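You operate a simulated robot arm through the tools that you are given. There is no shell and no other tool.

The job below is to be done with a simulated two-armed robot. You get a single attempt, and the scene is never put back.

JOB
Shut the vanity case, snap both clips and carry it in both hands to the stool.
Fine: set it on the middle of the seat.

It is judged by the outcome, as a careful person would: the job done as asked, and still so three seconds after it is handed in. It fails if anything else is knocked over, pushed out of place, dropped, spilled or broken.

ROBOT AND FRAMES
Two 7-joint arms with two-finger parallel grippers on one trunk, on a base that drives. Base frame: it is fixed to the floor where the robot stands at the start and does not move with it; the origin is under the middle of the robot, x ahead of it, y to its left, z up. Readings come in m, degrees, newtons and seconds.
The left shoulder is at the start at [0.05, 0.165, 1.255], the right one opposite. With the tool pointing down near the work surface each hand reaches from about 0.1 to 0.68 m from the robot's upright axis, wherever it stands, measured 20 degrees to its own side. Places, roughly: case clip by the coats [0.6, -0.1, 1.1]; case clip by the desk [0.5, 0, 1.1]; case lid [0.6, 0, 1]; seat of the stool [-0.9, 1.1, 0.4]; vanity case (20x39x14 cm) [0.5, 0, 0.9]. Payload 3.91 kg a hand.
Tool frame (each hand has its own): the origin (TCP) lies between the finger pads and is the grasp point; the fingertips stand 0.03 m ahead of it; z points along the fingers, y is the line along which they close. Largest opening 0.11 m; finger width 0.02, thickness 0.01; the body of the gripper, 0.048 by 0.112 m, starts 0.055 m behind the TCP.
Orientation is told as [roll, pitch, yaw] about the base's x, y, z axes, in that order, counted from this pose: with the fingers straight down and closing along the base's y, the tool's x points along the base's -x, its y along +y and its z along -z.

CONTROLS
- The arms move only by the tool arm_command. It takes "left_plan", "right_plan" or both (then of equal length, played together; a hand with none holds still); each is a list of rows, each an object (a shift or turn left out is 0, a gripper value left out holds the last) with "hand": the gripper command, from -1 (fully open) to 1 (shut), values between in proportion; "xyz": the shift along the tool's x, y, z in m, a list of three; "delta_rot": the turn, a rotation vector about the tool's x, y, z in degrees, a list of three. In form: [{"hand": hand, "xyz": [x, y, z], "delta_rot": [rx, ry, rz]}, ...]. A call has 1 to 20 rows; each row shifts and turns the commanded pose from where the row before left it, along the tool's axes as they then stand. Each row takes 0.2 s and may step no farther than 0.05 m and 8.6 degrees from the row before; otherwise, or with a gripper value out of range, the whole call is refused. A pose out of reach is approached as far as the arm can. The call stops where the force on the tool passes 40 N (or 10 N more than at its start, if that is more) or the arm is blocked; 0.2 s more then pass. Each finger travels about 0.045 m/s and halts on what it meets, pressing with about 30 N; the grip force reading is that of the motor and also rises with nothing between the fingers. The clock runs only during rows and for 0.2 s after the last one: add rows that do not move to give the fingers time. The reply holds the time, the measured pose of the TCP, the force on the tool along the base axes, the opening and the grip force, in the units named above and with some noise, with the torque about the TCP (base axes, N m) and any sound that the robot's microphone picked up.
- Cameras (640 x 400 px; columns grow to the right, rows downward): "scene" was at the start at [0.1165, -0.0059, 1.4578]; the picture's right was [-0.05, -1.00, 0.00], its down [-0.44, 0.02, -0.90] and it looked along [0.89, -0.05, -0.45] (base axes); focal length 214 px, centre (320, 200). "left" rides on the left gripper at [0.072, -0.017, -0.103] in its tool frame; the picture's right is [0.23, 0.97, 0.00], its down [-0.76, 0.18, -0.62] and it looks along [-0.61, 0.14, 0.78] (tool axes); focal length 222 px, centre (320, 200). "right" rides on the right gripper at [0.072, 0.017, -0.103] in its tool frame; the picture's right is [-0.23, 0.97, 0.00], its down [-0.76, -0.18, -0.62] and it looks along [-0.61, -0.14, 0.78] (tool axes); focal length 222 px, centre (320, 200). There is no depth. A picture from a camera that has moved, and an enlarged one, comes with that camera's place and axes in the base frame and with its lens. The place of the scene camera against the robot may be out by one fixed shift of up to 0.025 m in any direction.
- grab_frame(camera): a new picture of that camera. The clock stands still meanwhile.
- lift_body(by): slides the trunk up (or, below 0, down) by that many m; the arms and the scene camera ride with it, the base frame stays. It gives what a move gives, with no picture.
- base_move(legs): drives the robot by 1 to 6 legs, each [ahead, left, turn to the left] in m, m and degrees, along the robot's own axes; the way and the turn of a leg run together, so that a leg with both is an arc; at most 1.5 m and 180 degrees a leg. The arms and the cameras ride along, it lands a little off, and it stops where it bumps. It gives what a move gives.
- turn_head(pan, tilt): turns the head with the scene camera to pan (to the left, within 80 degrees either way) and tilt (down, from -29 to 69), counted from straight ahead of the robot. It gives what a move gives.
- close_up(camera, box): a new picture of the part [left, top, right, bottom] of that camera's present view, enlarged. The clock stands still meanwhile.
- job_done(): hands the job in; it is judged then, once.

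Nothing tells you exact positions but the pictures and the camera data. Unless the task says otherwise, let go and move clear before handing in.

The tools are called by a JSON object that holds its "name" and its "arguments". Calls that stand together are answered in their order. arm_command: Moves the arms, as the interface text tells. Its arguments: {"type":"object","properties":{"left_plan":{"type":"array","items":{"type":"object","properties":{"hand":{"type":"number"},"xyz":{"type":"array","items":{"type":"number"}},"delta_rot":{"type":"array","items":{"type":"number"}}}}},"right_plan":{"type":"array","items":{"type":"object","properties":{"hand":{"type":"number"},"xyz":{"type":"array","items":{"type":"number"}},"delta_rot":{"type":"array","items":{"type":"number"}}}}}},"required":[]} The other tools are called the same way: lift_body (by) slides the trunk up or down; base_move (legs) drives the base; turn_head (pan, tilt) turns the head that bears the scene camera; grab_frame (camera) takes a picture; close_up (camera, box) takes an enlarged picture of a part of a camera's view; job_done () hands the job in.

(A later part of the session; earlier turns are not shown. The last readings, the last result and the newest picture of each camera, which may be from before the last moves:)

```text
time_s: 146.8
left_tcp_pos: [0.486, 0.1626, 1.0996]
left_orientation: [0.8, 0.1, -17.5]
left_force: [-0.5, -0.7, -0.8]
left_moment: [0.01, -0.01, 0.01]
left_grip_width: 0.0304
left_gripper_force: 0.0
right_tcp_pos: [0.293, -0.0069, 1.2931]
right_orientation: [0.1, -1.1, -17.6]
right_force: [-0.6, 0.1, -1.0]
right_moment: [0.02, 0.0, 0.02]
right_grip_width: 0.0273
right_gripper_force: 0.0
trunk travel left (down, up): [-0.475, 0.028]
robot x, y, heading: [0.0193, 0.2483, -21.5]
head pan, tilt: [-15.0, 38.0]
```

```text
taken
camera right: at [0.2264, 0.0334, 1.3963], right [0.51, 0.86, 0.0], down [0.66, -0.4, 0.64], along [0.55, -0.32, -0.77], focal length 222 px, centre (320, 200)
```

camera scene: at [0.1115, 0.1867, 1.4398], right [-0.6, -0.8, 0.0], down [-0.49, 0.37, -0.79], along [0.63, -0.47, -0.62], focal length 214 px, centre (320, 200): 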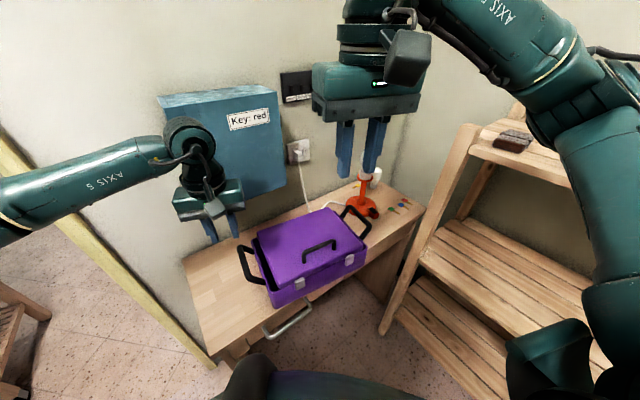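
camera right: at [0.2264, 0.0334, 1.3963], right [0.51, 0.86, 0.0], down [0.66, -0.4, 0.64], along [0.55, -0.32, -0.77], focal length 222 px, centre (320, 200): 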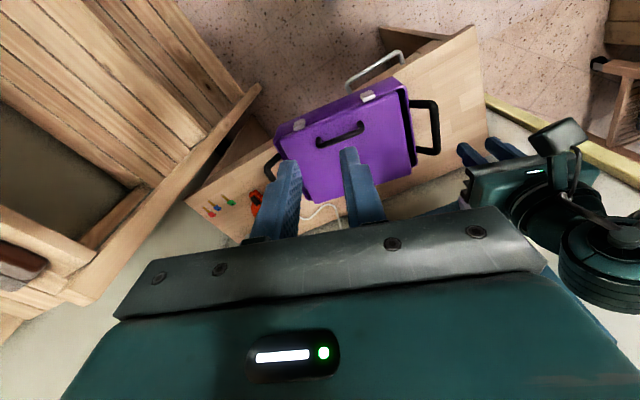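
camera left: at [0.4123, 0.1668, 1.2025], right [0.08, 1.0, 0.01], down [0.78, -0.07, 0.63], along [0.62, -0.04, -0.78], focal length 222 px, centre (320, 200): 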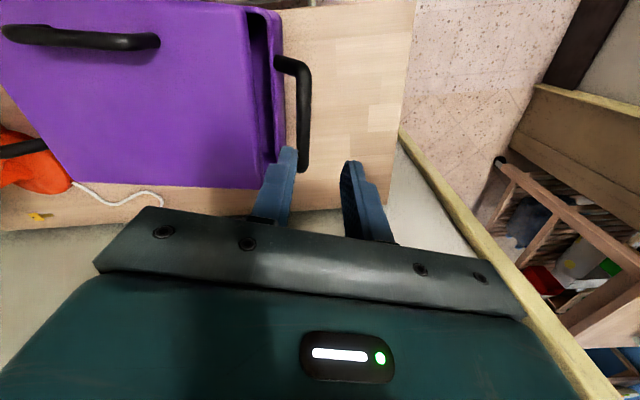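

Good room now. I'll take the right hand over the right handle again and check the elbow.

{"name": "arm_command", "arguments": {"right_plan": [{"delta_rot": [0, 0, -4.8]}, {"delta_rot": [0, 0, -4.8]}, {"xyz": [-0.0225, -0.0247, 0.0263]}, {"xyz": [-0.0225, -0.0247, 0.0263]}, {"xyz": [-0.0225, -0.0247, 0.0263]}, {"xyz": [-0.0225, -0.0247, 0.0263]}, {"xyz": [-0.0225, -0.0247, 0.0263]}, {"xyz": [-0.0225, -0.0247, 0.0263]}, {"xyz": [-0.0225, -0.0247, 0.0263]}, {"xyz": [-0.0225, -0.0247, 0.0263]}, {}]}}

{"name": "grab_frame", "arguments": {"camera": "scene"}}

{"name": "close_up", "arguments": {"camera": "right", "box": [220, 0, 420, 200]}}

```text
time_s: 149.2
left_tcp_pos: [0.487, 0.1634, 1.1]
left_orientation: [0.7, -0.2, -17.6]
left_force: [-0.4, -0.7, 0.3]
left_moment: [0.0, 0.0, 0.01]
left_grip_width: 0.0302
left_gripper_force: 0.1
right_tcp_pos: [0.4484, -0.2291, 1.0876]
right_orientation: [-0.2, -1.1, -8.0]
right_force: [-0.5, 0.9, -1.3]
right_moment: [-0.01, 0.01, -0.01]
right_grip_width: 0.0273
right_gripper_force: 0.0
trunk travel left (down, up): [-0.475, 0.028]
robot x, y, heading: [0.0214, 0.2527, -21.2]
head pan, tilt: [-15.0, 38.0]
```

```text
taken
camera scene: at [0.1112, 0.1869, 1.4398], right [-0.6, -0.8, 0.0], down [-0.49, 0.37, -0.79], along [0.63, -0.47, -0.62], focal length 214 px, centre (320, 200)
```

scene: 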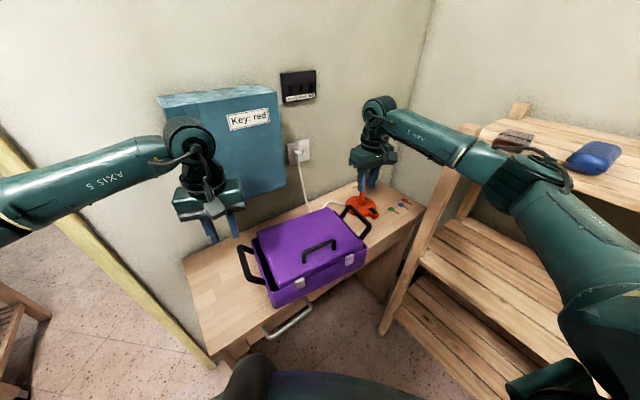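

```text
2.00 times, centred on (320, 100) of right
camera zoom: at [0.3769, -0.1998, 1.1899], right [0.36, 0.93, 0.0], down [0.72, -0.28, 0.64], along [0.6, -0.23, -0.77], focal length 444 px, centre (320, 400)
```

zoom: 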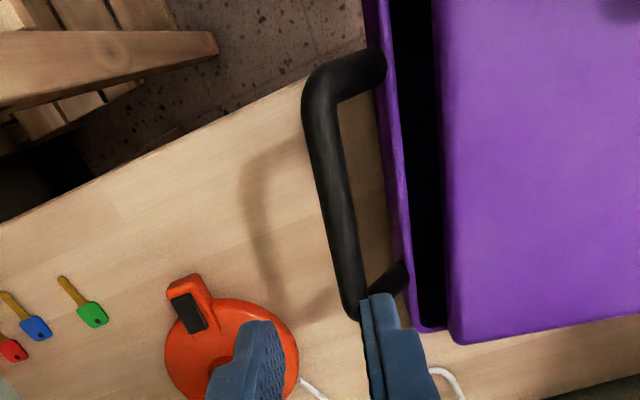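

The elbow is clear but close to the shelf edge. Raising the trunk by its last 2.8 cm gives a bit more room; then I'll centre both hands over their handles.

{"name": "lift_body", "arguments": {"by": 0.027}}

{"name": "arm_command", "arguments": {"right_plan": [{"xyz": [0.004, 0.0116, 0.03], "delta_rot": [0, 0, 2]}, {"xyz": [0, 0, 0.03]}, {}], "left_plan": [{"delta_rot": [0, 0, -8.0], "hand": 0.5}, {"xyz": [-0.0126, -0.0176, 0.03]}, {"xyz": [0, 0, 0.03]}]}}

{"name": "close_up", "arguments": {"camera": "right", "box": [220, 0, 420, 200]}}

{"name": "close_up", "arguments": {"camera": "left", "box": [220, 0, 420, 200]}}

{"name": "grab_frame", "arguments": {"camera": "scene"}}

```text
time_s: 149.9
left_tcp_pos: [0.4862, 0.1621, 1.1271]
left_orientation: [0.8, 0.0, -17.6]
left_force: [0.2, -0.2, -0.7]
left_moment: [-0.02, -0.03, 0.03]
left_grip_width: 0.0305
left_gripper_force: 0.0
right_tcp_pos: [0.4491, -0.2293, 1.1129]
right_orientation: [-0.2, -1.0, -8.0]
right_force: [-0.2, 0.2, -0.1]
right_moment: [0.02, 0.02, -0.01]
right_grip_width: 0.0273
right_gripper_force: 0.1
trunk travel left (down, up): [-0.502, 0.001]
robot x, y, heading: [0.0184, 0.2487, -21.4]
head pan, tilt: [-15.0, 38.0]
```

```text
time_s: 150.7
left_tcp_pos: [0.4946, 0.1439, 1.0669]
left_orientation: [0.7, 0.0, -9.6]
left_force: [0.4, -0.1, 0.2]
left_moment: [-0.01, 0.02, -0.02]
left_grip_width: 0.0276
left_gripper_force: 0.0
right_tcp_pos: [0.4475, -0.2177, 1.054]
right_orientation: [-0.2, -1.1, -10.0]
right_force: [0.0, 0.2, 0.0]
right_moment: [0.0, 0.03, 0.0]
right_grip_width: 0.0279
right_gripper_force: 0.0
trunk travel left (down, up): [-0.502, 0.001]
robot x, y, heading: [0.0201, 0.2476, -21.7]
head pan, tilt: [-15.0, 38.0]
```

```text
2.00 times, centred on (320, 100) of right
camera zoom: at [0.3759, -0.1866, 1.1562], right [0.39, 0.92, 0.0], down [0.71, -0.3, 0.64], along [0.59, -0.25, -0.77], focal length 444 px, centre (320, 400)
```

zoom: 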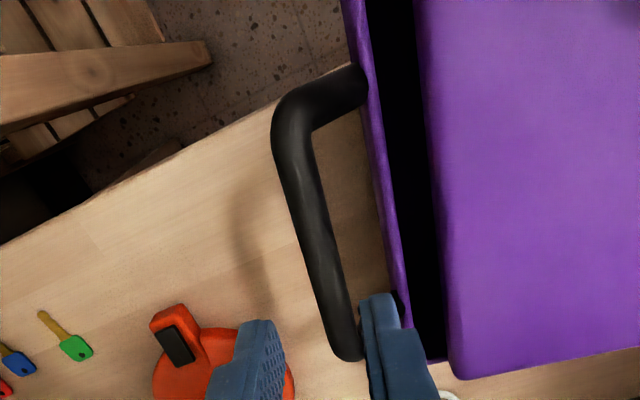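

```text
2.00 times, centred on (320, 100) of left
camera zoom: at [0.4205, 0.1383, 1.1688], right [-0.06, 1.0, 0.01], down [0.78, 0.04, 0.63], along [0.63, 0.05, -0.78], focal length 444 px, centre (320, 400)
```

zoom: 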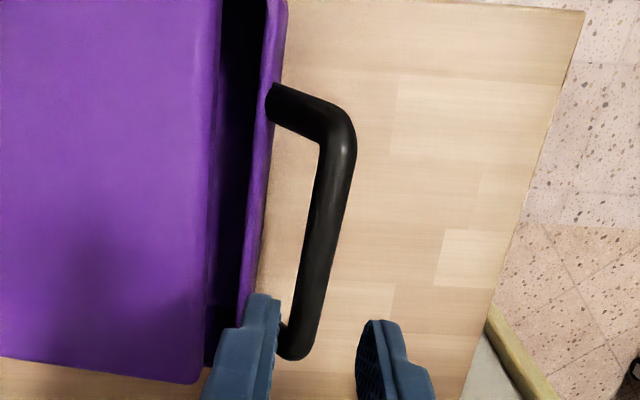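

```text
taken
camera scene: at [0.1115, 0.1875, 1.4669], right [-0.6, -0.8, 0.0], down [-0.49, 0.37, -0.79], along [0.63, -0.47, -0.62], focal length 214 px, centre (320, 200)
```

scene: 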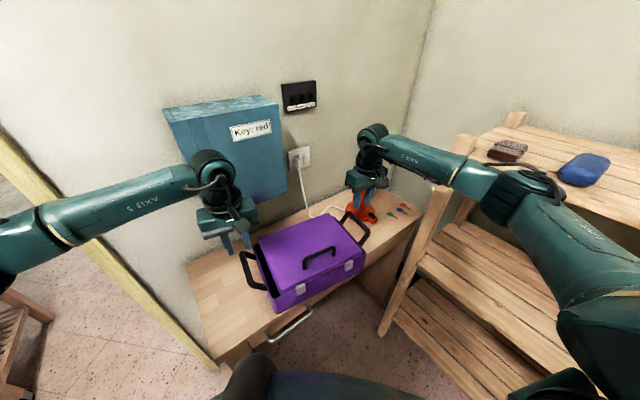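

Both hands are lined up over their handles. I'll lower the right one in stages while watching for contact.

{"name": "arm_command", "arguments": {"right_plan": [{"xyz": [0, 0, 0.025]}, {"xyz": [0, 0, 0.025]}], "left_plan": [{"xyz": [0, 0.003, 0.025]}, {"xyz": [0, 0, 0.025]}]}}

{"name": "grab_frame", "arguments": {"camera": "scene"}}

{"name": "close_up", "arguments": {"camera": "right", "box": [220, 0, 420, 200]}}

{"name": "close_up", "arguments": {"camera": "left", "box": [220, 0, 420, 200]}}

```text
time_s: 151.3
left_tcp_pos: [0.4954, 0.1473, 1.0174]
left_orientation: [0.7, -0.2, -9.7]
left_force: [1.0, -0.2, 0.4]
left_moment: [0.01, 0.01, 0.02]
left_grip_width: 0.0275
left_gripper_force: 0.0
right_tcp_pos: [0.4491, -0.2169, 1.0032]
right_orientation: [-0.2, -1.1, -9.9]
right_force: [0.4, -0.2, 0.3]
right_moment: [0.0, -0.04, 0.0]
right_grip_width: 0.0273
right_gripper_force: 0.0
trunk travel left (down, up): [-0.502, 0.001]
robot x, y, heading: [0.0213, 0.2502, -21.7]
head pan, tilt: [-15.0, 38.0]
```

```text
taken
camera scene: at [0.1117, 0.1862, 1.4668], right [-0.6, -0.8, 0.0], down [-0.49, 0.37, -0.79], along [0.63, -0.47, -0.62], focal length 214 px, centre (320, 200)
```

scene: 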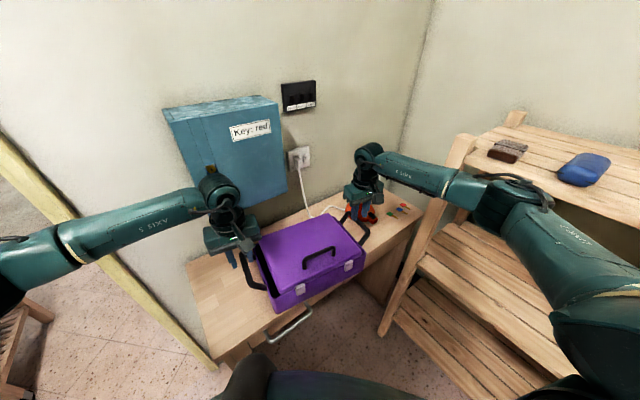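

```text
2.00 times, centred on (320, 100) of right
camera zoom: at [0.3782, -0.1866, 1.1072], right [0.39, 0.92, 0.0], down [0.71, -0.3, 0.64], along [0.59, -0.25, -0.77], focal length 444 px, centre (320, 400)
```

zoom: 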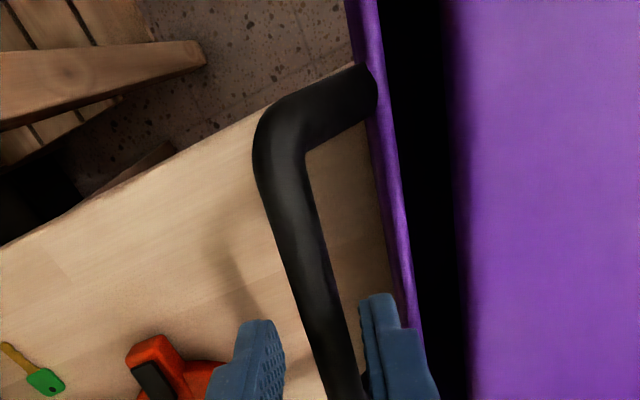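

```text
2.00 times, centred on (320, 100) of left
camera zoom: at [0.4211, 0.1406, 1.119], right [-0.06, 1.0, 0.01], down [0.78, 0.04, 0.63], along [0.63, 0.05, -0.78], focal length 444 px, centre (320, 400)
```

zoom: 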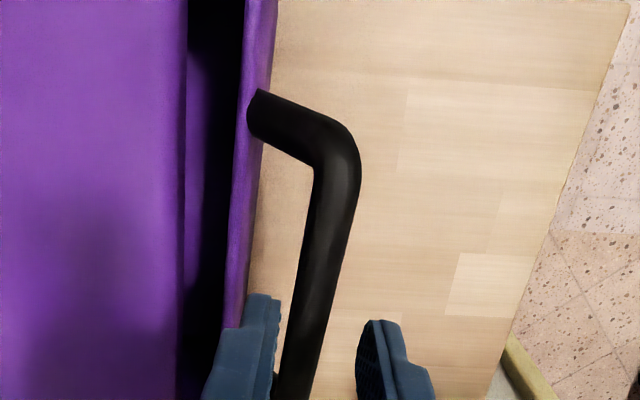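

{"name": "arm_command", "arguments": {"right_plan": [{"xyz": [0, 0, 0.014]}, {"xyz": [0, 0, 0.014]}, {"xyz": [0, 0, 0.013]}, {"xyz": [0, 0, 0.011]}], "left_plan": [{"xyz": [0, 0, 0.017]}, {"xyz": [0, 0, 0.017]}, {"xyz": [0, 0, 0.017]}, {"xyz": [0, 0, 0.016]}]}}

{"name": "close_up", "arguments": {"camera": "right", "box": [220, 0, 420, 200]}}

{"name": "close_up", "arguments": {"camera": "left", "box": [220, 0, 420, 200]}}

{"name": "grab_frame", "arguments": {"camera": "scene"}}

```text
time_s: 152.3
left_tcp_pos: [0.4966, 0.1468, 0.9498]
left_orientation: [0.7, -0.2, -9.7]
left_force: [-0.2, 0.2, -0.1]
left_moment: [0.01, -0.02, -0.02]
left_grip_width: 0.0274
left_gripper_force: 0.1
right_tcp_pos: [0.4504, -0.2169, 0.9518]
right_orientation: [-0.2, -1.2, -10.0]
right_force: [0.4, 0.4, 0.0]
right_moment: [0.01, 0.01, 0.02]
right_grip_width: 0.0275
right_gripper_force: 0.1
trunk travel left (down, up): [-0.502, 0.001]
robot x, y, heading: [0.0179, 0.2489, -21.4]
head pan, tilt: [-15.0, 38.0]
```

```text
2.00 times, centred on (320, 100) of right
camera zoom: at [0.3791, -0.1862, 1.0546], right [0.39, 0.92, 0.0], down [0.71, -0.3, 0.64], along [0.59, -0.25, -0.77], focal length 444 px, centre (320, 400)
```

zoom: 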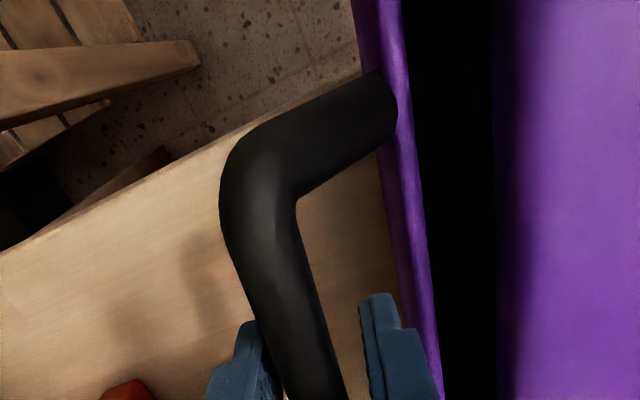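

```text
2.00 times, centred on (320, 100) of left
camera zoom: at [0.4226, 0.1417, 1.0521], right [-0.06, 1.0, 0.01], down [0.78, 0.04, 0.63], along [0.63, 0.05, -0.78], focal length 444 px, centre (320, 400)
```

zoom: 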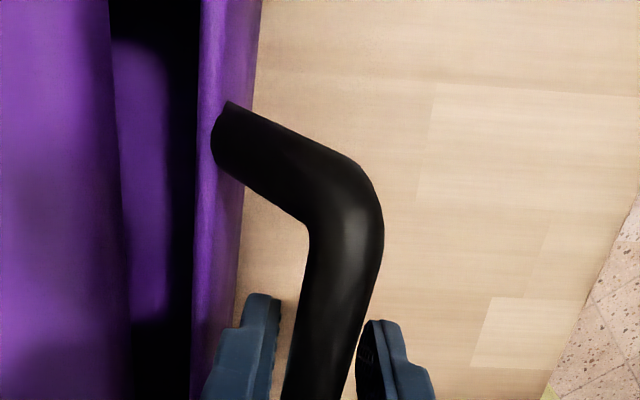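

```text
taken
camera scene: at [0.1116, 0.1865, 1.4668], right [-0.6, -0.8, 0.0], down [-0.49, 0.37, -0.79], along [0.63, -0.47, -0.62], focal length 214 px, centre (320, 200)
```

scene: 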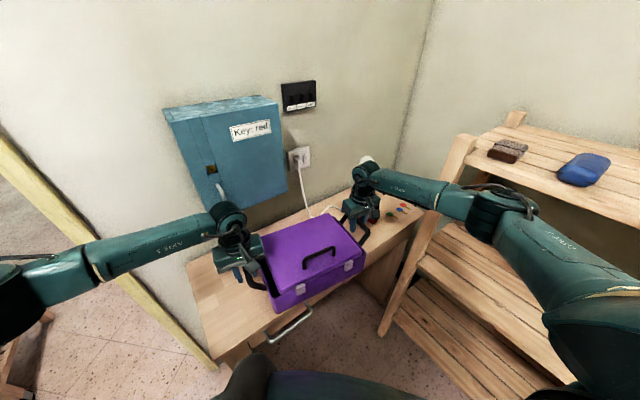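

Both grippers straddle their bars with no contact anywhere else. I'll close both hands.

{"name": "arm_command", "arguments": {"right_plan": [{"hand": 1}, {}, {}], "left_plan": [{"hand": 1}, {}, {}]}}

```text
time_s: 153.1
left_tcp_pos: [0.4967, 0.1464, 0.9507]
left_orientation: [0.6, -0.2, -9.6]
left_force: [2.0, -11.6, -0.2]
left_moment: [0.11, 0.01, 0.63]
left_grip_width: 0.0159
left_gripper_force: 29.9
right_tcp_pos: [0.4517, -0.217, 0.952]
right_orientation: [0.0, -1.1, -9.9]
right_force: [-2.7, 10.2, -0.1]
right_moment: [-0.13, -0.33, 0.61]
right_grip_width: 0.0155
right_gripper_force: 29.9
trunk travel left (down, up): [-0.502, 0.001]
robot x, y, heading: [0.0221, 0.2519, -21.4]
head pan, tilt: [-15.0, 38.0]
```

Both are gripped, with about 11 N of tension between them. I'll ease them together by 1–2 mm and lift together.

{"name": "arm_command", "arguments": {"right_plan": [{"xyz": [0, 0.0015, 0]}, {"xyz": [0, 0, -0.006]}, {"xyz": [0, 0, -0.008]}, {"xyz": [0, 0, -0.008]}], "left_plan": [{"xyz": [0, -0.0015, 0]}, {"xyz": [0, 0, -0.006]}, {"xyz": [0, 0, -0.008]}, {"xyz": [0, 0, -0.008]}]}}

{"name": "grab_frame", "arguments": {"camera": "scene"}}

```text
time_s: 154.1
left_tcp_pos: [0.497, 0.1467, 0.9718]
left_orientation: [0.8, 0.0, -9.6]
left_force: [2.9, -6.9, -4.8]
left_moment: [0.02, -0.32, 0.59]
left_grip_width: 0.0159
left_gripper_force: 30.4
right_tcp_pos: [0.4497, -0.2156, 0.9735]
right_orientation: [-0.2, -1.0, -9.9]
right_force: [-1.7, 7.6, -5.3]
right_moment: [-0.06, 0.35, 0.66]
right_grip_width: 0.0156
right_gripper_force: 30.1
trunk travel left (down, up): [-0.502, 0.001]
robot x, y, heading: [0.0202, 0.2504, -21.6]
head pan, tilt: [-15.0, 38.0]
```

```text
taken
camera scene: at [0.1122, 0.1862, 1.4667], right [-0.6, -0.8, 0.0], down [-0.49, 0.37, -0.79], along [0.63, -0.47, -0.62], focal length 214 px, centre (320, 200)
```

scene: 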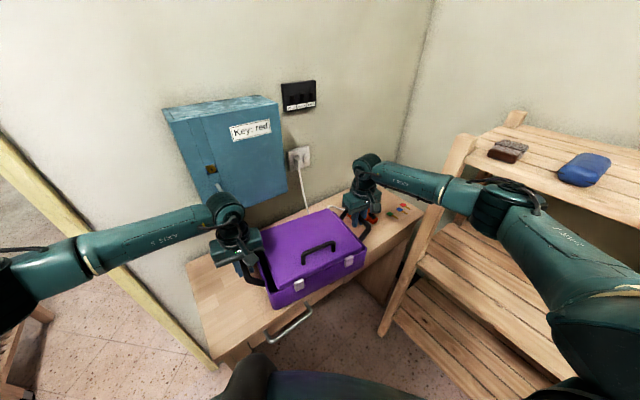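

The case hangs from both hands, about 5 N each. I'll raise it further and look around for the route to the stool.

{"name": "arm_command", "arguments": {"right_plan": [{"xyz": [0.005, 0, -0.02]}, {"xyz": [0.005, 0, -0.02]}, {"xyz": [0.005, 0, -0.02]}, {"xyz": [0.005, 0, -0.02]}, {"xyz": [0.005, 0, -0.02]}], "left_plan": [{"xyz": [0.005, 0, -0.02]}, {"xyz": [0.005, 0, -0.02]}, {"xyz": [0.005, 0, -0.02]}, {"xyz": [0.005, 0, -0.02]}, {"xyz": [0.005, 0, -0.02]}]}}

{"name": "turn_head", "arguments": {"pan": 80, "tilt": 30}}

{"name": "grab_frame", "arguments": {"camera": "scene"}}

{"name": "turn_head", "arguments": {"pan": -80, "tilt": 35}}

{"name": "grab_frame", "arguments": {"camera": "scene"}}

{"name": "turn_head", "arguments": {"pan": 35, "tilt": 40}}

{"name": "grab_frame", "arguments": {"camera": "scene"}}

```text
time_s: 155.3
left_tcp_pos: [0.473, 0.1498, 1.0717]
left_orientation: [0.9, -0.1, -9.5]
left_force: [4.1, 6.0, -4.8]
left_moment: [-0.03, -0.03, 0.63]
left_grip_width: 0.0159
left_gripper_force: 30.1
right_tcp_pos: [0.4246, -0.2109, 1.0752]
right_orientation: [-0.3, -1.1, -10.1]
right_force: [-3.8, -5.6, -5.1]
right_moment: [0.06, 0.04, 0.62]
right_grip_width: 0.0159
right_gripper_force: 30.5
trunk travel left (down, up): [-0.502, 0.001]
robot x, y, heading: [0.0212, 0.2535, -21.4]
head pan, tilt: [-15.0, 38.0]
```

```text
time_s: 157.0
left_tcp_pos: [0.4726, 0.1504, 1.0716]
left_orientation: [0.9, 0.0, -9.6]
left_force: [6.1, 18.0, -5.0]
left_moment: [-0.15, 0.09, 0.63]
left_grip_width: 0.0158
left_gripper_force: 30.8
right_tcp_pos: [0.4221, -0.2115, 1.074]
right_orientation: [-0.3, -1.0, -10.2]
right_force: [-6.5, -18.8, -4.6]
right_moment: [0.18, -0.09, 0.5]
right_grip_width: 0.0155
right_gripper_force: 30.1
trunk travel left (down, up): [-0.502, 0.001]
robot x, y, heading: [0.019, 0.2509, -21.4]
head pan, tilt: [80.0, 30.0]
```

```text
taken
camera scene: at [0.0905, 0.3146, 1.4791], right [0.85, -0.52, 0.0], down [-0.26, -0.43, -0.87], along [0.45, 0.74, -0.5], focal length 214 px, centre (320, 200)
```

scene: 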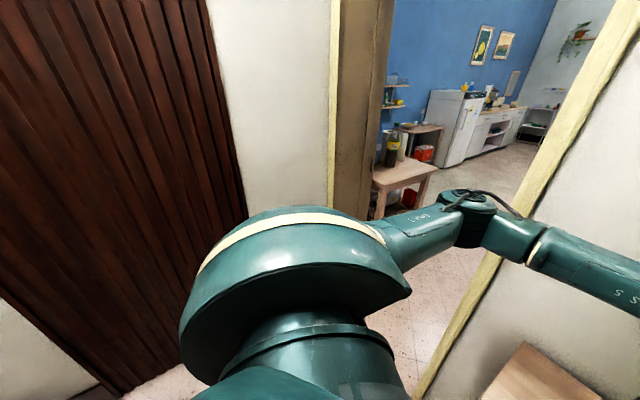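

```text
time_s: 159.5
left_tcp_pos: [0.4731, 0.1506, 1.0716]
left_orientation: [0.9, -0.2, -9.6]
left_force: [6.5, 20.5, -4.8]
left_moment: [-0.16, -0.04, 0.62]
left_grip_width: 0.0156
left_gripper_force: 30.0
right_tcp_pos: [0.4243, -0.2102, 1.0741]
right_orientation: [-0.3, -1.1, -10.1]
right_force: [-5.8, -21.0, -5.7]
right_moment: [0.17, 0.05, 0.52]
right_grip_width: 0.0156
right_gripper_force: 29.7
trunk travel left (down, up): [-0.502, 0.001]
robot x, y, heading: [0.0142, 0.25, -21.6]
head pan, tilt: [-80.0, 35.0]
```

```text
taken
camera scene: at [0.0253, 0.1514, 1.4713], right [-0.98, 0.2, 0.0], down [0.11, 0.56, -0.82], along [-0.17, -0.8, -0.57], focal length 214 px, centre (320, 200)
```

scene: 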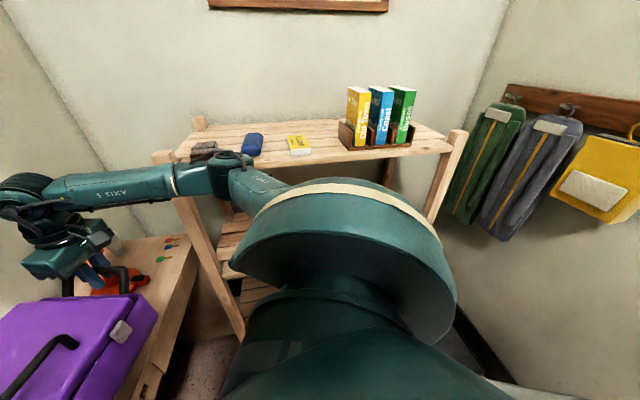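

```text
time_s: 161.4
left_tcp_pos: [0.4723, 0.1515, 1.0719]
left_orientation: [1.0, -0.1, -9.6]
left_force: [6.5, 21.4, -4.8]
left_moment: [-0.14, 0.1, 0.61]
left_grip_width: 0.0159
left_gripper_force: 29.8
right_tcp_pos: [0.4248, -0.2102, 1.0741]
right_orientation: [-0.3, -1.1, -10.2]
right_force: [-5.7, -21.6, -4.6]
right_moment: [0.16, -0.14, 0.56]
right_grip_width: 0.0159
right_gripper_force: 30.1
trunk travel left (down, up): [-0.502, 0.001]
robot x, y, heading: [0.0152, 0.2528, -21.6]
head pan, tilt: [35.0, 40.0]
```

```text
taken
camera scene: at [0.1257, 0.2572, 1.4637], right [0.23, -0.97, 0.0], down [-0.63, -0.15, -0.77], along [0.74, 0.18, -0.64], focal length 214 px, centre (320, 200)
```

scene: 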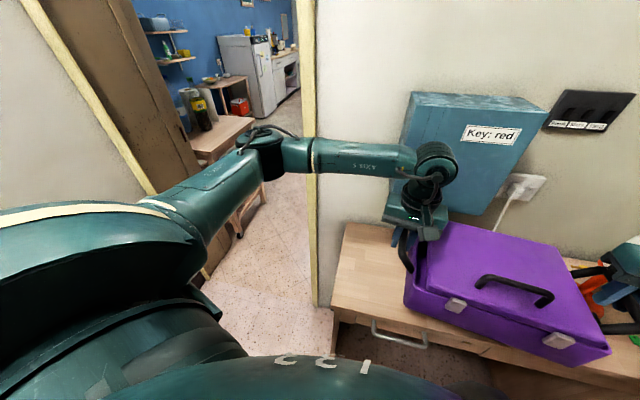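

Hands and case are clear, but they're squeezing at 21 N, so I'll ease them apart slightly. Then I'll back away from the desk along my heading.

{"name": "arm_command", "arguments": {"right_plan": [{"xyz": [0, -0.001, 0]}, {}], "left_plan": [{"xyz": [0, 0.001, 0]}, {}]}}

{"name": "base_move", "arguments": {"legs": [[-0.18, 0, 0]]}}

{"name": "turn_head", "arguments": {"pan": 80, "tilt": 45}}

{"name": "grab_frame", "arguments": {"camera": "scene"}}

```text
time_s: 162.0
left_tcp_pos: [0.4722, 0.1511, 1.0714]
left_orientation: [0.8, -0.1, -9.7]
left_force: [4.9, 15.0, -4.6]
left_moment: [-0.09, 0.23, 0.63]
left_grip_width: 0.0158
left_gripper_force: 30.0
right_tcp_pos: [0.4236, -0.2115, 1.0741]
right_orientation: [-0.2, -1.1, -9.9]
right_force: [-4.7, -14.3, -3.9]
right_moment: [0.05, -0.16, 0.57]
right_grip_width: 0.0159
right_gripper_force: 29.9
trunk travel left (down, up): [-0.502, 0.001]
robot x, y, heading: [0.0192, 0.2497, -21.8]
head pan, tilt: [35.0, 40.0]
```

```text
time_s: 163.6
left_tcp_pos: [0.3048, 0.2176, 1.0726]
left_orientation: [0.7, -0.1, -9.5]
left_force: [3.5, 6.6, -4.2]
left_moment: [-0.04, 0.09, 0.63]
left_grip_width: 0.0159
left_gripper_force: 30.0
right_tcp_pos: [0.2567, -0.1438, 1.0737]
right_orientation: [0.0, -1.2, -9.9]
right_force: [-3.8, -6.9, -4.5]
right_moment: [0.01, -0.1, 0.54]
right_grip_width: 0.0155
right_gripper_force: 30.1
trunk travel left (down, up): [-0.502, 0.001]
robot x, y, heading: [-0.1485, 0.3144, -21.4]
head pan, tilt: [35.0, 40.0]
```

```text
time_s: 164.7
left_tcp_pos: [0.3048, 0.2181, 1.0723]
left_orientation: [0.7, -0.1, -9.5]
left_force: [3.5, -0.8, -4.2]
left_moment: [-0.02, 0.0, 0.63]
left_grip_width: 0.0157
left_gripper_force: 30.1
right_tcp_pos: [0.2569, -0.1448, 1.0737]
right_orientation: [-0.1, -1.0, -9.9]
right_force: [-2.3, 1.0, -5.4]
right_moment: [-0.01, 0.06, 0.54]
right_grip_width: 0.0156
right_gripper_force: 30.0
trunk travel left (down, up): [-0.502, 0.001]
robot x, y, heading: [-0.1435, 0.3157, -21.6]
head pan, tilt: [80.0, 45.0]
```

```text
taken
camera scene: at [-0.0828, 0.3735, 1.4565], right [0.85, -0.52, 0.0], down [-0.37, -0.6, -0.71], along [0.37, 0.6, -0.71], focal length 214 px, centre (320, 200)
```

scene: 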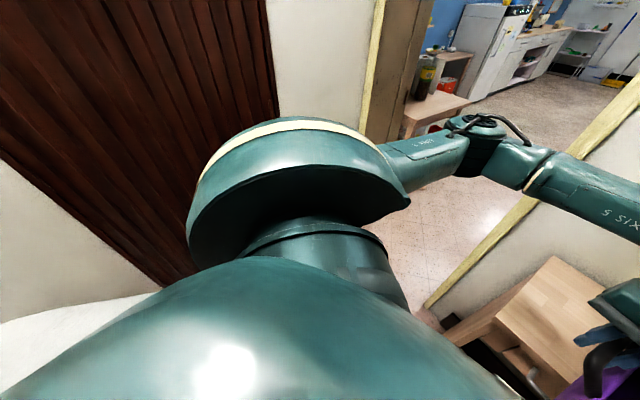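

The white stool seat shows at about (-0.9, 1.15), with the louvred door behind it at y about 1.45. There's room to turn here, so I'll rotate left in stages.

{"name": "base_move", "arguments": {"legs": [[0, 0, 50]]}}

{"name": "grab_frame", "arguments": {"camera": "scene"}}

```text
time_s: 167.3
left_tcp_pos: [0.221, 0.599, 1.0712]
left_orientation: [0.7, -0.1, 40.0]
left_force: [2.2, 2.5, -4.4]
left_moment: [0.01, -0.02, 0.61]
left_grip_width: 0.0159
left_gripper_force: 30.0
right_tcp_pos: [0.4643, 0.3267, 1.0744]
right_orientation: [-0.1, -1.0, 39.6]
right_force: [-2.0, -2.6, -4.7]
right_moment: [0.0, 0.0, 0.53]
right_grip_width: 0.0156
right_gripper_force: 29.4
trunk travel left (down, up): [-0.502, 0.001]
robot x, y, heading: [-0.1514, 0.3157, 27.9]
head pan, tilt: [80.0, 45.0]
```

```text
taken
camera scene: at [-0.1519, 0.4071, 1.4565], right [0.95, 0.31, 0.0], down [0.22, -0.67, -0.71], along [-0.22, 0.67, -0.71], focal length 214 px, centre (320, 200)
```

scene: 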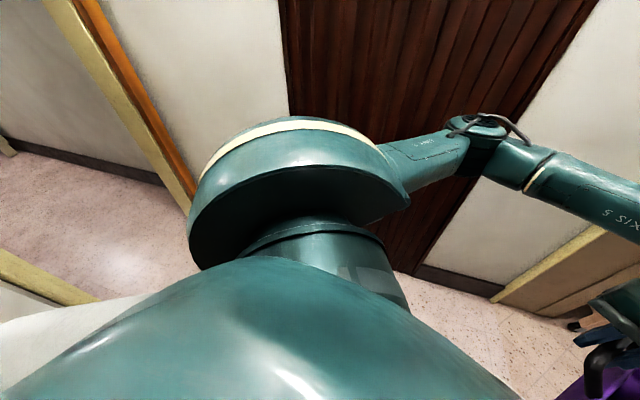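

{"name": "base_move", "arguments": {"legs": [[0, 0, 45]]}}

{"name": "turn_head", "arguments": {"pan": 60, "tilt": 40}}

{"name": "grab_frame", "arguments": {"camera": "scene"}}

{"name": "turn_head", "arguments": {"pan": 20, "tilt": 40}}

{"name": "grab_frame", "arguments": {"camera": "scene"}}

```text
time_s: 169.8
left_tcp_pos: [-0.0817, 0.7756, 1.0726]
left_orientation: [0.7, -0.2, 84.3]
left_force: [1.6, 3.9, -4.5]
left_moment: [0.3, -0.05, 0.63]
left_grip_width: 0.0159
left_gripper_force: 30.2
right_tcp_pos: [0.2826, 0.7529, 1.0752]
right_orientation: [-0.1, -0.9, 83.9]
right_force: [-1.3, -3.7, -5.1]
right_moment: [-0.28, -0.01, 0.55]
right_grip_width: 0.0156
right_gripper_force: 29.4
trunk travel left (down, up): [-0.502, 0.001]
robot x, y, heading: [-0.1474, 0.3179, 72.4]
head pan, tilt: [80.0, 45.0]
```

```text
time_s: 170.6
left_tcp_pos: [-0.0815, 0.7752, 1.0714]
left_orientation: [0.7, -0.1, 84.4]
left_force: [0.7, 3.4, -4.4]
left_moment: [-0.19, 0.04, 0.67]
left_grip_width: 0.0155
left_gripper_force: 29.8
right_tcp_pos: [0.2837, 0.7515, 1.0743]
right_orientation: [-0.1, -1.0, 84.1]
right_force: [-1.1, -3.4, -5.3]
right_moment: [0.17, 0.0, 0.5]
right_grip_width: 0.0154
right_gripper_force: 29.9
trunk travel left (down, up): [-0.502, 0.001]
robot x, y, heading: [-0.1502, 0.3164, 72.2]
head pan, tilt: [60.0, 40.0]
```

```text
taken
camera scene: at [-0.2014, 0.4071, 1.4637], right [0.74, 0.67, 0.0], down [0.43, -0.48, -0.77], along [-0.52, 0.57, -0.64], focal length 214 px, centre (320, 200)
```

scene: 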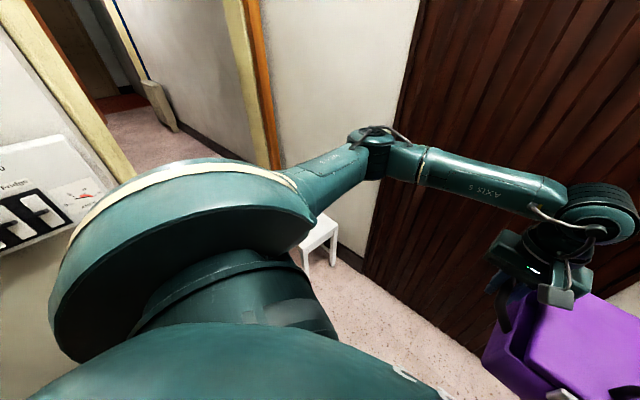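

```text
time_s: 171.7
left_tcp_pos: [-0.0823, 0.7773, 1.0717]
left_orientation: [0.6, 0.0, 84.3]
left_force: [0.8, 3.8, -5.0]
left_moment: [0.29, 0.0, 0.65]
left_grip_width: 0.0163
left_gripper_force: 30.0
right_tcp_pos: [0.2836, 0.7533, 1.0739]
right_orientation: [-0.2, -1.1, 84.0]
right_force: [-1.0, -3.2, -5.7]
right_moment: [-0.26, 0.01, 0.47]
right_grip_width: 0.0157
right_gripper_force: 30.4
trunk travel left (down, up): [-0.502, 0.001]
robot x, y, heading: [-0.1524, 0.317, 72.5]
head pan, tilt: [20.0, 40.0]
```

```text
taken
camera scene: at [-0.1476, 0.4292, 1.4637], right [1.0, 0.04, 0.0], down [0.03, -0.64, -0.77], along [-0.03, 0.76, -0.64], focal length 214 px, centre (320, 200)
```

scene: 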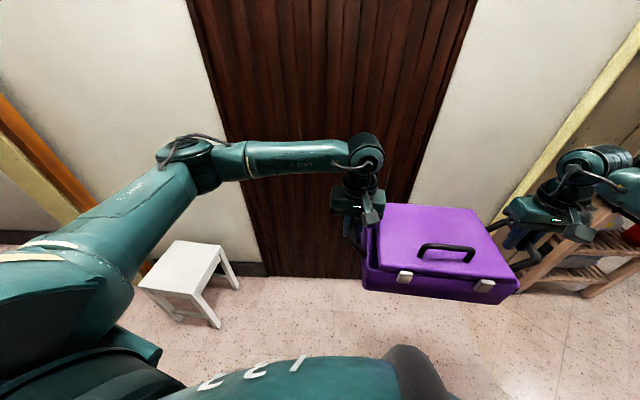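

The stool seat is centred at roughly (-0.95, 1.07), about 0.32 x 0.28 m. Before driving over, I'll bring the case to the centre line and further ahead of me, so the base stays well clear of the stool.

{"name": "arm_command", "arguments": {"left_plan": [{"xyz": [-0.0183, 0.0144, 0]}, {"xyz": [-0.0183, 0.0144, 0]}, {"xyz": [-0.0183, 0.0144, 0]}, {"xyz": [-0.0183, 0.0144, 0]}, {"xyz": [-0.0183, 0.0144, 0]}, {"xyz": [-0.0183, 0.0144, 0]}, {}], "right_plan": [{"xyz": [-0.0182, 0.0145, 0]}, {"xyz": [-0.0182, 0.0145, 0]}, {"xyz": [-0.0182, 0.0145, 0]}, {"xyz": [-0.0182, 0.0145, 0]}, {"xyz": [-0.0182, 0.0145, 0]}, {"xyz": [-0.0182, 0.0145, 0]}, {}]}}

{"name": "grab_frame", "arguments": {"camera": "scene"}}

```text
time_s: 173.2
left_tcp_pos: [-0.1564, 0.8946, 1.0721]
left_orientation: [0.7, -0.1, 84.3]
left_force: [0.5, 2.6, -4.3]
left_moment: [0.04, 0.04, 0.63]
left_grip_width: 0.0158
left_gripper_force: 30.2
right_tcp_pos: [0.2091, 0.8709, 1.0753]
right_orientation: [0.0, -1.0, 84.1]
right_force: [0.4, -3.8, -4.9]
right_moment: [-0.05, 0.04, 0.56]
right_grip_width: 0.0158
right_gripper_force: 30.2
trunk travel left (down, up): [-0.502, 0.001]
robot x, y, heading: [-0.1505, 0.3138, 72.2]
head pan, tilt: [20.0, 40.0]
```

```text
taken
camera scene: at [-0.147, 0.4289, 1.4637], right [1.0, 0.04, 0.0], down [0.03, -0.64, -0.77], along [-0.03, 0.77, -0.64], focal length 214 px, centre (320, 200)
```

scene: 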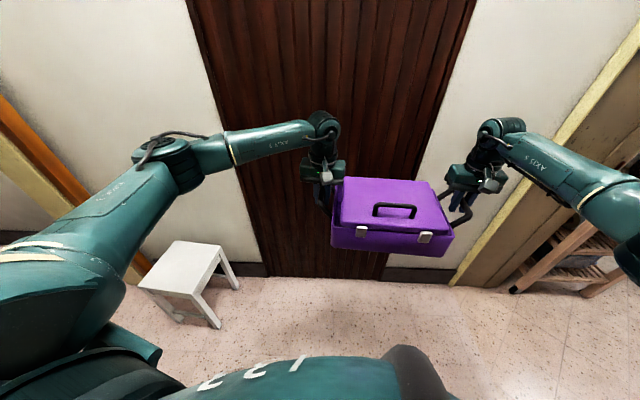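

The case is now 0.60 m ahead and centred. I'll keep turning left towards the stool in two steps.

{"name": "base_move", "arguments": {"legs": [[0, 0, 40]]}}

{"name": "turn_head", "arguments": {"pan": 30, "tilt": 38}}

{"name": "grab_frame", "arguments": {"camera": "scene"}}

{"name": "turn_head", "arguments": {"pan": 78, "tilt": 38}}

{"name": "grab_frame", "arguments": {"camera": "scene"}}

```text
time_s: 175.5
left_tcp_pos: [-0.5266, 0.7539, 1.0717]
left_orientation: [0.6, -0.1, 124.5]
left_force: [-3.5, 1.6, -4.2]
left_moment: [0.05, -0.02, 0.63]
left_grip_width: 0.0159
left_gripper_force: 30.2
right_tcp_pos: [-0.2312, 0.9707, 1.0757]
right_orientation: [-0.2, -1.0, 124.1]
right_force: [2.5, -2.1, -4.6]
right_moment: [-0.02, -0.03, 0.54]
right_grip_width: 0.0157
right_gripper_force: 30.4
trunk travel left (down, up): [-0.502, 0.001]
robot x, y, heading: [-0.1497, 0.3143, 112.4]
head pan, tilt: [20.0, 40.0]
```

```text
time_s: 176.2
left_tcp_pos: [-0.5263, 0.7539, 1.0715]
left_orientation: [0.7, -0.1, 124.5]
left_force: [-0.8, 3.2, -6.3]
left_moment: [-0.15, -0.07, 0.68]
left_grip_width: 0.0158
left_gripper_force: 29.6
right_tcp_pos: [-0.2332, 0.971, 1.0751]
right_orientation: [-0.1, -0.9, 124.1]
right_force: [0.8, -4.5, -5.4]
right_moment: [0.15, 0.11, 0.49]
right_grip_width: 0.0157
right_gripper_force: 30.2
trunk travel left (down, up): [-0.502, 0.001]
robot x, y, heading: [-0.1467, 0.314, 112.3]
head pan, tilt: [30.0, 38.0]
```

```text
taken
camera scene: at [-0.2334, 0.3963, 1.4667], right [0.61, 0.79, 0.0], down [0.49, -0.38, -0.79], along [-0.62, 0.48, -0.62], focal length 214 px, centre (320, 200)
```

scene: 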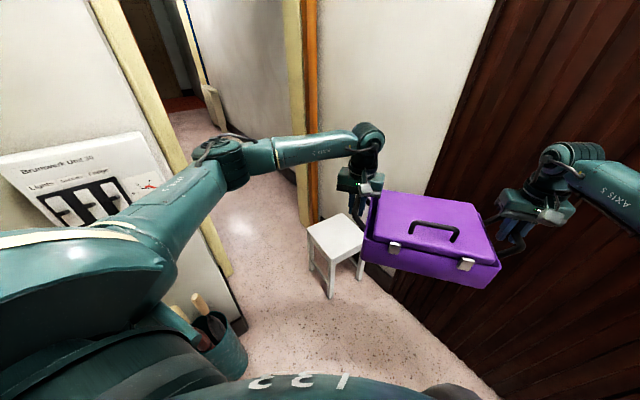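

```text
time_s: 177.4
left_tcp_pos: [-0.5265, 0.7535, 1.0715]
left_orientation: [0.7, -0.1, 124.6]
left_force: [-0.6, 4.4, -4.3]
left_moment: [0.27, 0.17, 0.66]
left_grip_width: 0.0158
left_gripper_force: 29.5
right_tcp_pos: [-0.2317, 0.971, 1.0748]
right_orientation: [-0.2, -1.0, 124.0]
right_force: [0.6, -3.7, -4.9]
right_moment: [-0.24, -0.15, 0.54]
right_grip_width: 0.0155
right_gripper_force: 30.6
trunk travel left (down, up): [-0.502, 0.001]
robot x, y, heading: [-0.1494, 0.3182, 112.2]
head pan, tilt: [78.0, 38.0]
```

```text
taken
camera scene: at [-0.2499, 0.328, 1.4667], right [-0.18, 0.98, 0.0], down [0.61, 0.11, -0.79], along [-0.77, -0.14, -0.62], focal length 214 px, centre (320, 200)
```

scene: 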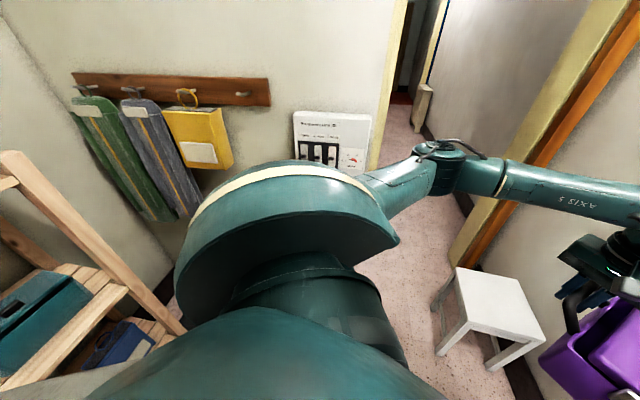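

There's an umbrella stand near (-0.9, 0.2) to stay away from. I'll zoom in on the stool to pin down its seat.

{"name": "close_up", "arguments": {"camera": "scene", "box": [410, 240, 570, 380]}}

{"name": "close_up", "arguments": {"camera": "scene", "box": [0, 40, 420, 360]}}

```text
2.86 times, centred on (490, 310) of scene
camera zoom: at [-0.2499, 0.328, 1.4667], right [-0.18, 0.98, 0.0], down [0.61, 0.11, -0.79], along [-0.77, -0.14, -0.62], focal length 613 px, centre (-166, -114)
```

zoom: 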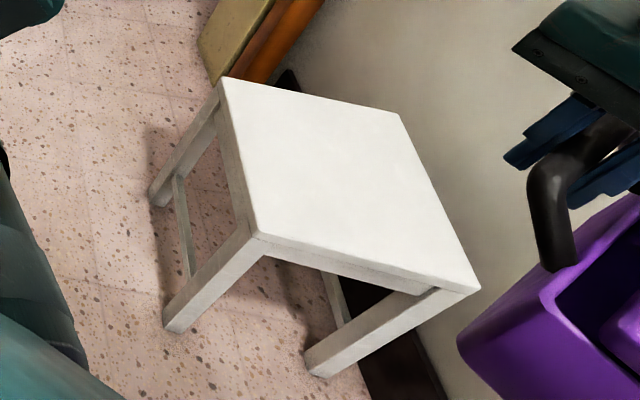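

```text
1.25 times, centred on (210, 200) of scene
camera zoom: at [-0.2499, 0.328, 1.4667], right [-0.18, 0.98, 0.0], down [0.61, 0.11, -0.79], along [-0.77, -0.14, -0.62], focal length 268 px, centre (458, 200)
```

zoom: 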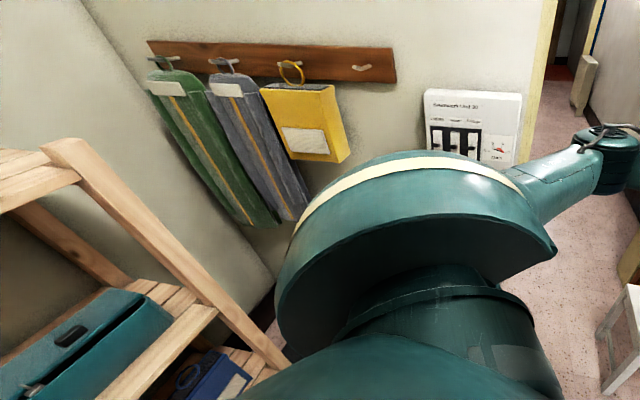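

The seat turns out to be about 0.31 m square, centred near (-0.94, 1.08) and only a few centimetres from the wall at y about 1.28. The case must lie roughly parallel to that wall so my hands fit. I'll draw it in 5 cm and swivel it about 41 degrees clockwise between both hands.

{"name": "arm_command", "arguments": {"left_plan": [{"xyz": [0.0245, 0.0053, 0]}, {"xyz": [0.0245, 0.0053, 0]}, {}], "right_plan": [{"xyz": [0.0245, 0.0052, 0]}, {"xyz": [0.0245, 0.0052, 0]}, {}]}}

{"name": "arm_command", "arguments": {"left_plan": [{"xyz": [-0.01085, -0.0003, 0], "delta_rot": [0, 0, 3.4]}, {"xyz": [-0.01085, -0.0003, 0], "delta_rot": [0, 0, 3.4]}, {"xyz": [-0.01085, -0.0003, 0], "delta_rot": [0, 0, 3.4]}, {"xyz": [-0.01085, -0.0003, 0], "delta_rot": [0, 0, 3.4]}], "right_plan": [{"xyz": [0.01085, 0.0003, 0], "delta_rot": [0, 0, 3.4]}, {"xyz": [0.01085, 0.0003, 0], "delta_rot": [0, 0, 3.4]}, {"xyz": [0.01085, 0.0003, 0], "delta_rot": [0, 0, 3.4]}, {"xyz": [0.01085, 0.0003, 0], "delta_rot": [0, 0, 3.4]}]}}

```text
time_s: 178.2
left_tcp_pos: [-0.5084, 0.7083, 1.0729]
left_orientation: [0.7, 0.0, 124.6]
left_force: [-5.8, -1.9, -5.1]
left_moment: [-0.07, -0.13, 0.59]
left_grip_width: 0.016
left_gripper_force: 29.4
right_tcp_pos: [-0.2133, 0.9246, 1.0747]
right_orientation: [-0.3, -1.0, 124.0]
right_force: [6.4, 1.4, -4.0]
right_moment: [0.12, 0.09, 0.6]
right_grip_width: 0.0159
right_gripper_force: 29.4
trunk travel left (down, up): [-0.502, 0.001]
robot x, y, heading: [-0.1443, 0.3186, 112.4]
head pan, tilt: [78.0, 38.0]
```

```text
time_s: 179.2
left_tcp_pos: [-0.53, 0.7466, 1.0734]
left_orientation: [0.9, 0.1, 111.0]
left_force: [-18.3, -4.3, -4.3]
left_moment: [0.26, -0.11, 0.53]
left_grip_width: 0.0158
left_gripper_force: 30.3
right_tcp_pos: [-0.1927, 0.8867, 1.073]
right_orientation: [-0.1, -1.0, 110.2]
right_force: [19.2, 5.0, -4.8]
right_moment: [-0.2, -0.02, 0.48]
right_grip_width: 0.0156
right_gripper_force: 30.1
trunk travel left (down, up): [-0.502, 0.001]
robot x, y, heading: [-0.148, 0.317, 112.6]
head pan, tilt: [78.0, 38.0]
```

The rotation works, but my arc was slightly too tight and squeezes the case at 19 N. I'll correct by 1.5 mm and continue.

{"name": "arm_command", "arguments": {"left_plan": [{"xyz": [-0.01085, 0.0012, 0], "delta_rot": [0, 0, 3.4]}, {"xyz": [-0.01085, 0.0, 0], "delta_rot": [0, 0, 3.4]}, {"xyz": [-0.01085, 0.0, 0], "delta_rot": [0, 0, 3.4]}, {"xyz": [-0.01085, 0.0, 0], "delta_rot": [0, 0, 3.4]}, {}], "right_plan": [{"xyz": [0.01085, -0.0012, 0], "delta_rot": [0, 0, 3.4]}, {"xyz": [0.01085, 0.0, 0], "delta_rot": [0, 0, 3.4]}, {"xyz": [0.01085, 0.0, 0], "delta_rot": [0, 0, 3.4]}, {"xyz": [0.01085, 0.0, 0], "delta_rot": [0, 0, 3.4]}, {}]}}

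```text
time_s: 180.4
left_tcp_pos: [-0.5428, 0.7858, 1.0726]
left_orientation: [0.9, 0.2, 97.3]
left_force: [-17.2, 0.3, -5.4]
left_moment: [0.23, -0.07, 0.66]
left_grip_width: 0.0153
left_gripper_force: 30.8
right_tcp_pos: [-0.1828, 0.8449, 1.0724]
right_orientation: [0.3, -0.9, 97.0]
right_force: [17.9, 0.2, -5.3]
right_moment: [-0.25, 0.11, 0.53]
right_grip_width: 0.0156
right_gripper_force: 30.1
trunk travel left (down, up): [-0.502, 0.001]
robot x, y, heading: [-0.1462, 0.3173, 112.8]
head pan, tilt: [78.0, 38.0]
```

{"name": "arm_command", "arguments": {"left_plan": [{"xyz": [-0.01085, 0.001, 0], "delta_rot": [0, 0, 3.4]}, {"xyz": [-0.01085, 0.0002, 0], "delta_rot": [0, 0, 3.4]}, {"xyz": [-0.01085, 0.0002, 0], "delta_rot": [0, 0, 3.4]}, {"xyz": [-0.01085, 0.0002, 0], "delta_rot": [0, 0, 3.4]}, {}], "right_plan": [{"xyz": [0.01085, -0.001, 0], "delta_rot": [0, 0, 3.4]}, {"xyz": [0.01085, -0.0002, 0], "delta_rot": [0, 0, 3.4]}, {"xyz": [0.01085, -0.0002, 0], "delta_rot": [0, 0, 3.4]}, {"xyz": [0.01085, -0.0002, 0], "delta_rot": [0, 0, 3.4]}, {}]}}

{"name": "turn_head", "arguments": {"pan": 20, "tilt": 40}}

{"name": "grab_frame", "arguments": {"camera": "scene"}}

```text
time_s: 181.6
left_tcp_pos: [-0.5434, 0.8079, 1.073]
left_orientation: [0.6, 0.3, 90.3]
left_force: [-11.5, -0.9, -5.3]
left_moment: [0.09, -0.09, -0.67]
left_grip_width: 0.0162
left_gripper_force: 30.2
left hand out of reach, approached as far as the arm can: row 3, 4
right_tcp_pos: [-0.1789, 0.8026, 1.0728]
right_orientation: [0.4, -1.0, 83.2]
right_force: [11.1, 0.5, -4.3]
right_moment: [-0.09, 0.05, 0.67]
right_grip_width: 0.0169
right_gripper_force: 30.3
trunk travel left (down, up): [-0.502, 0.001]
robot x, y, heading: [-0.1508, 0.316, 112.6]
head pan, tilt: [78.0, 38.0]
```

```text
time_s: 182.9
left_tcp_pos: [-0.5446, 0.8074, 1.0719]
left_orientation: [0.7, 0.3, 90.4]
left_force: [-8.4, -0.3, -4.2]
left_moment: [-0.13, -0.01, -0.64]
left_grip_width: 0.016
left_gripper_force: 30.0
right_tcp_pos: [-0.1786, 0.8014, 1.0739]
right_orientation: [0.4, -0.9, 83.2]
right_force: [9.0, -1.1, -4.9]
right_moment: [0.11, 0.03, 0.61]
right_grip_width: 0.0169
right_gripper_force: 29.9
trunk travel left (down, up): [-0.502, 0.001]
robot x, y, heading: [-0.1455, 0.316, 112.6]
head pan, tilt: [20.0, 40.0]
```

```text
taken
camera scene: at [-0.2224, 0.4062, 1.4637], right [0.74, 0.68, 0.0], down [0.43, -0.47, -0.77], along [-0.52, 0.56, -0.64], focal length 214 px, centre (320, 200)
```

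scene: 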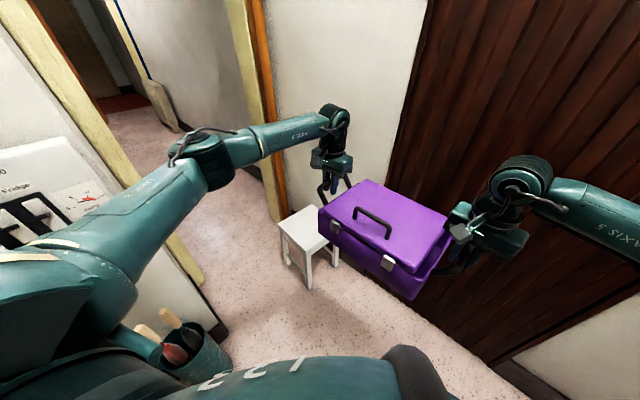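

The left wrist hit its limit near the end, which is good enough: the case lies at about 91 degrees. I'll realign the right wrist with its bar, turn a little more, and drive most of the way to the stool.

{"name": "arm_command", "arguments": {"right_plan": [{"delta_rot": [0, 0, -3]}, {"delta_rot": [0, 0, -2.5]}, {}]}}

{"name": "base_move", "arguments": {"legs": [[0, 0, 9]]}}

{"name": "base_move", "arguments": {"legs": [[0.18, 0.128, 0], [0.16, 0.11, 0]]}}

{"name": "turn_head", "arguments": {"pan": 0, "tilt": 48}}

{"name": "grab_frame", "arguments": {"camera": "scene"}}

```text
time_s: 183.7
left_tcp_pos: [-0.5436, 0.8083, 1.072]
left_orientation: [0.7, 0.3, 90.4]
left_force: [-4.3, -3.6, -5.8]
left_moment: [0.2, -0.07, -0.68]
left_grip_width: 0.0159
left_gripper_force: 30.0
right_tcp_pos: [-0.1784, 0.8029, 1.0733]
right_orientation: [0.5, -0.8, 88.5]
right_force: [4.6, 2.9, -5.3]
right_moment: [-0.21, 0.08, -0.64]
right_grip_width: 0.0154
right_gripper_force: 30.4
trunk travel left (down, up): [-0.502, 0.001]
robot x, y, heading: [-0.1509, 0.315, 112.4]
head pan, tilt: [20.0, 40.0]
```

```text
time_s: 184.7
left_tcp_pos: [-0.616, 0.74, 1.0722]
left_orientation: [0.7, 0.4, 99.5]
left_force: [-3.6, -3.5, -5.1]
left_moment: [-0.27, -0.05, -0.58]
left_grip_width: 0.0156
left_gripper_force: 30.0
right_tcp_pos: [-0.254, 0.7922, 1.0737]
right_orientation: [0.4, -0.9, 97.6]
right_force: [3.8, 4.0, -4.9]
right_moment: [0.27, 0.05, -0.58]
right_grip_width: 0.0156
right_gripper_force: 30.3
trunk travel left (down, up): [-0.502, 0.001]
robot x, y, heading: [-0.1496, 0.3169, 121.5]
head pan, tilt: [20.0, 40.0]
```

```text
time_s: 187.7
left_tcp_pos: [-0.9888, 0.9061, 1.0709]
left_orientation: [0.5, 0.4, 99.3]
left_force: [0.6, -2.6, -4.6]
left_moment: [-0.09, 0.03, -0.6]
left_grip_width: 0.016
left_gripper_force: 30.0
right_tcp_pos: [-0.6285, 0.9561, 1.0725]
right_orientation: [0.3, -0.9, 97.6]
right_force: [-1.9, 3.9, -4.5]
right_moment: [0.08, 0.0, -0.59]
right_grip_width: 0.0155
right_gripper_force: 30.1
trunk travel left (down, up): [-0.502, 0.001]
robot x, y, heading: [-0.5239, 0.4805, 121.3]
head pan, tilt: [20.0, 40.0]
```

```text
time_s: 188.5
left_tcp_pos: [-0.9892, 0.9056, 1.0722]
left_orientation: [0.7, 0.4, 99.4]
left_force: [2.8, -3.3, -5.0]
left_moment: [0.2, 0.0, -0.67]
left_grip_width: 0.0156
left_gripper_force: 30.2
right_tcp_pos: [-0.6272, 0.9577, 1.0729]
right_orientation: [0.3, -0.9, 97.5]
right_force: [-1.7, 3.1, -5.4]
right_moment: [-0.17, -0.06, -0.58]
right_grip_width: 0.0159
right_gripper_force: 30.0
trunk travel left (down, up): [-0.502, 0.001]
robot x, y, heading: [-0.5253, 0.4784, 121.4]
head pan, tilt: [0.0, 48.0]
```

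```text
taken
camera scene: at [-0.5846, 0.5725, 1.4523], right [0.85, 0.52, 0.0], down [0.39, -0.63, -0.67], along [-0.35, 0.57, -0.74], focal length 214 px, centre (320, 200)
```

scene: 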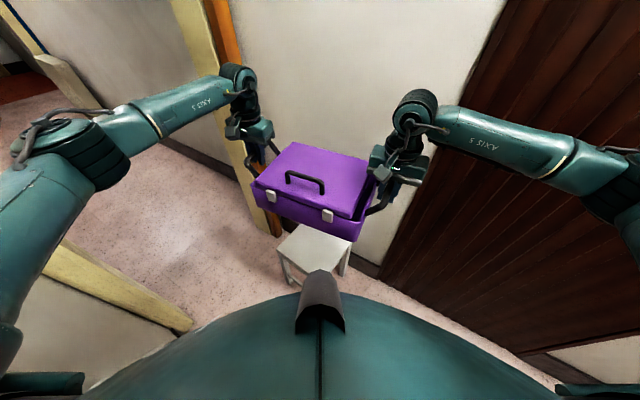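

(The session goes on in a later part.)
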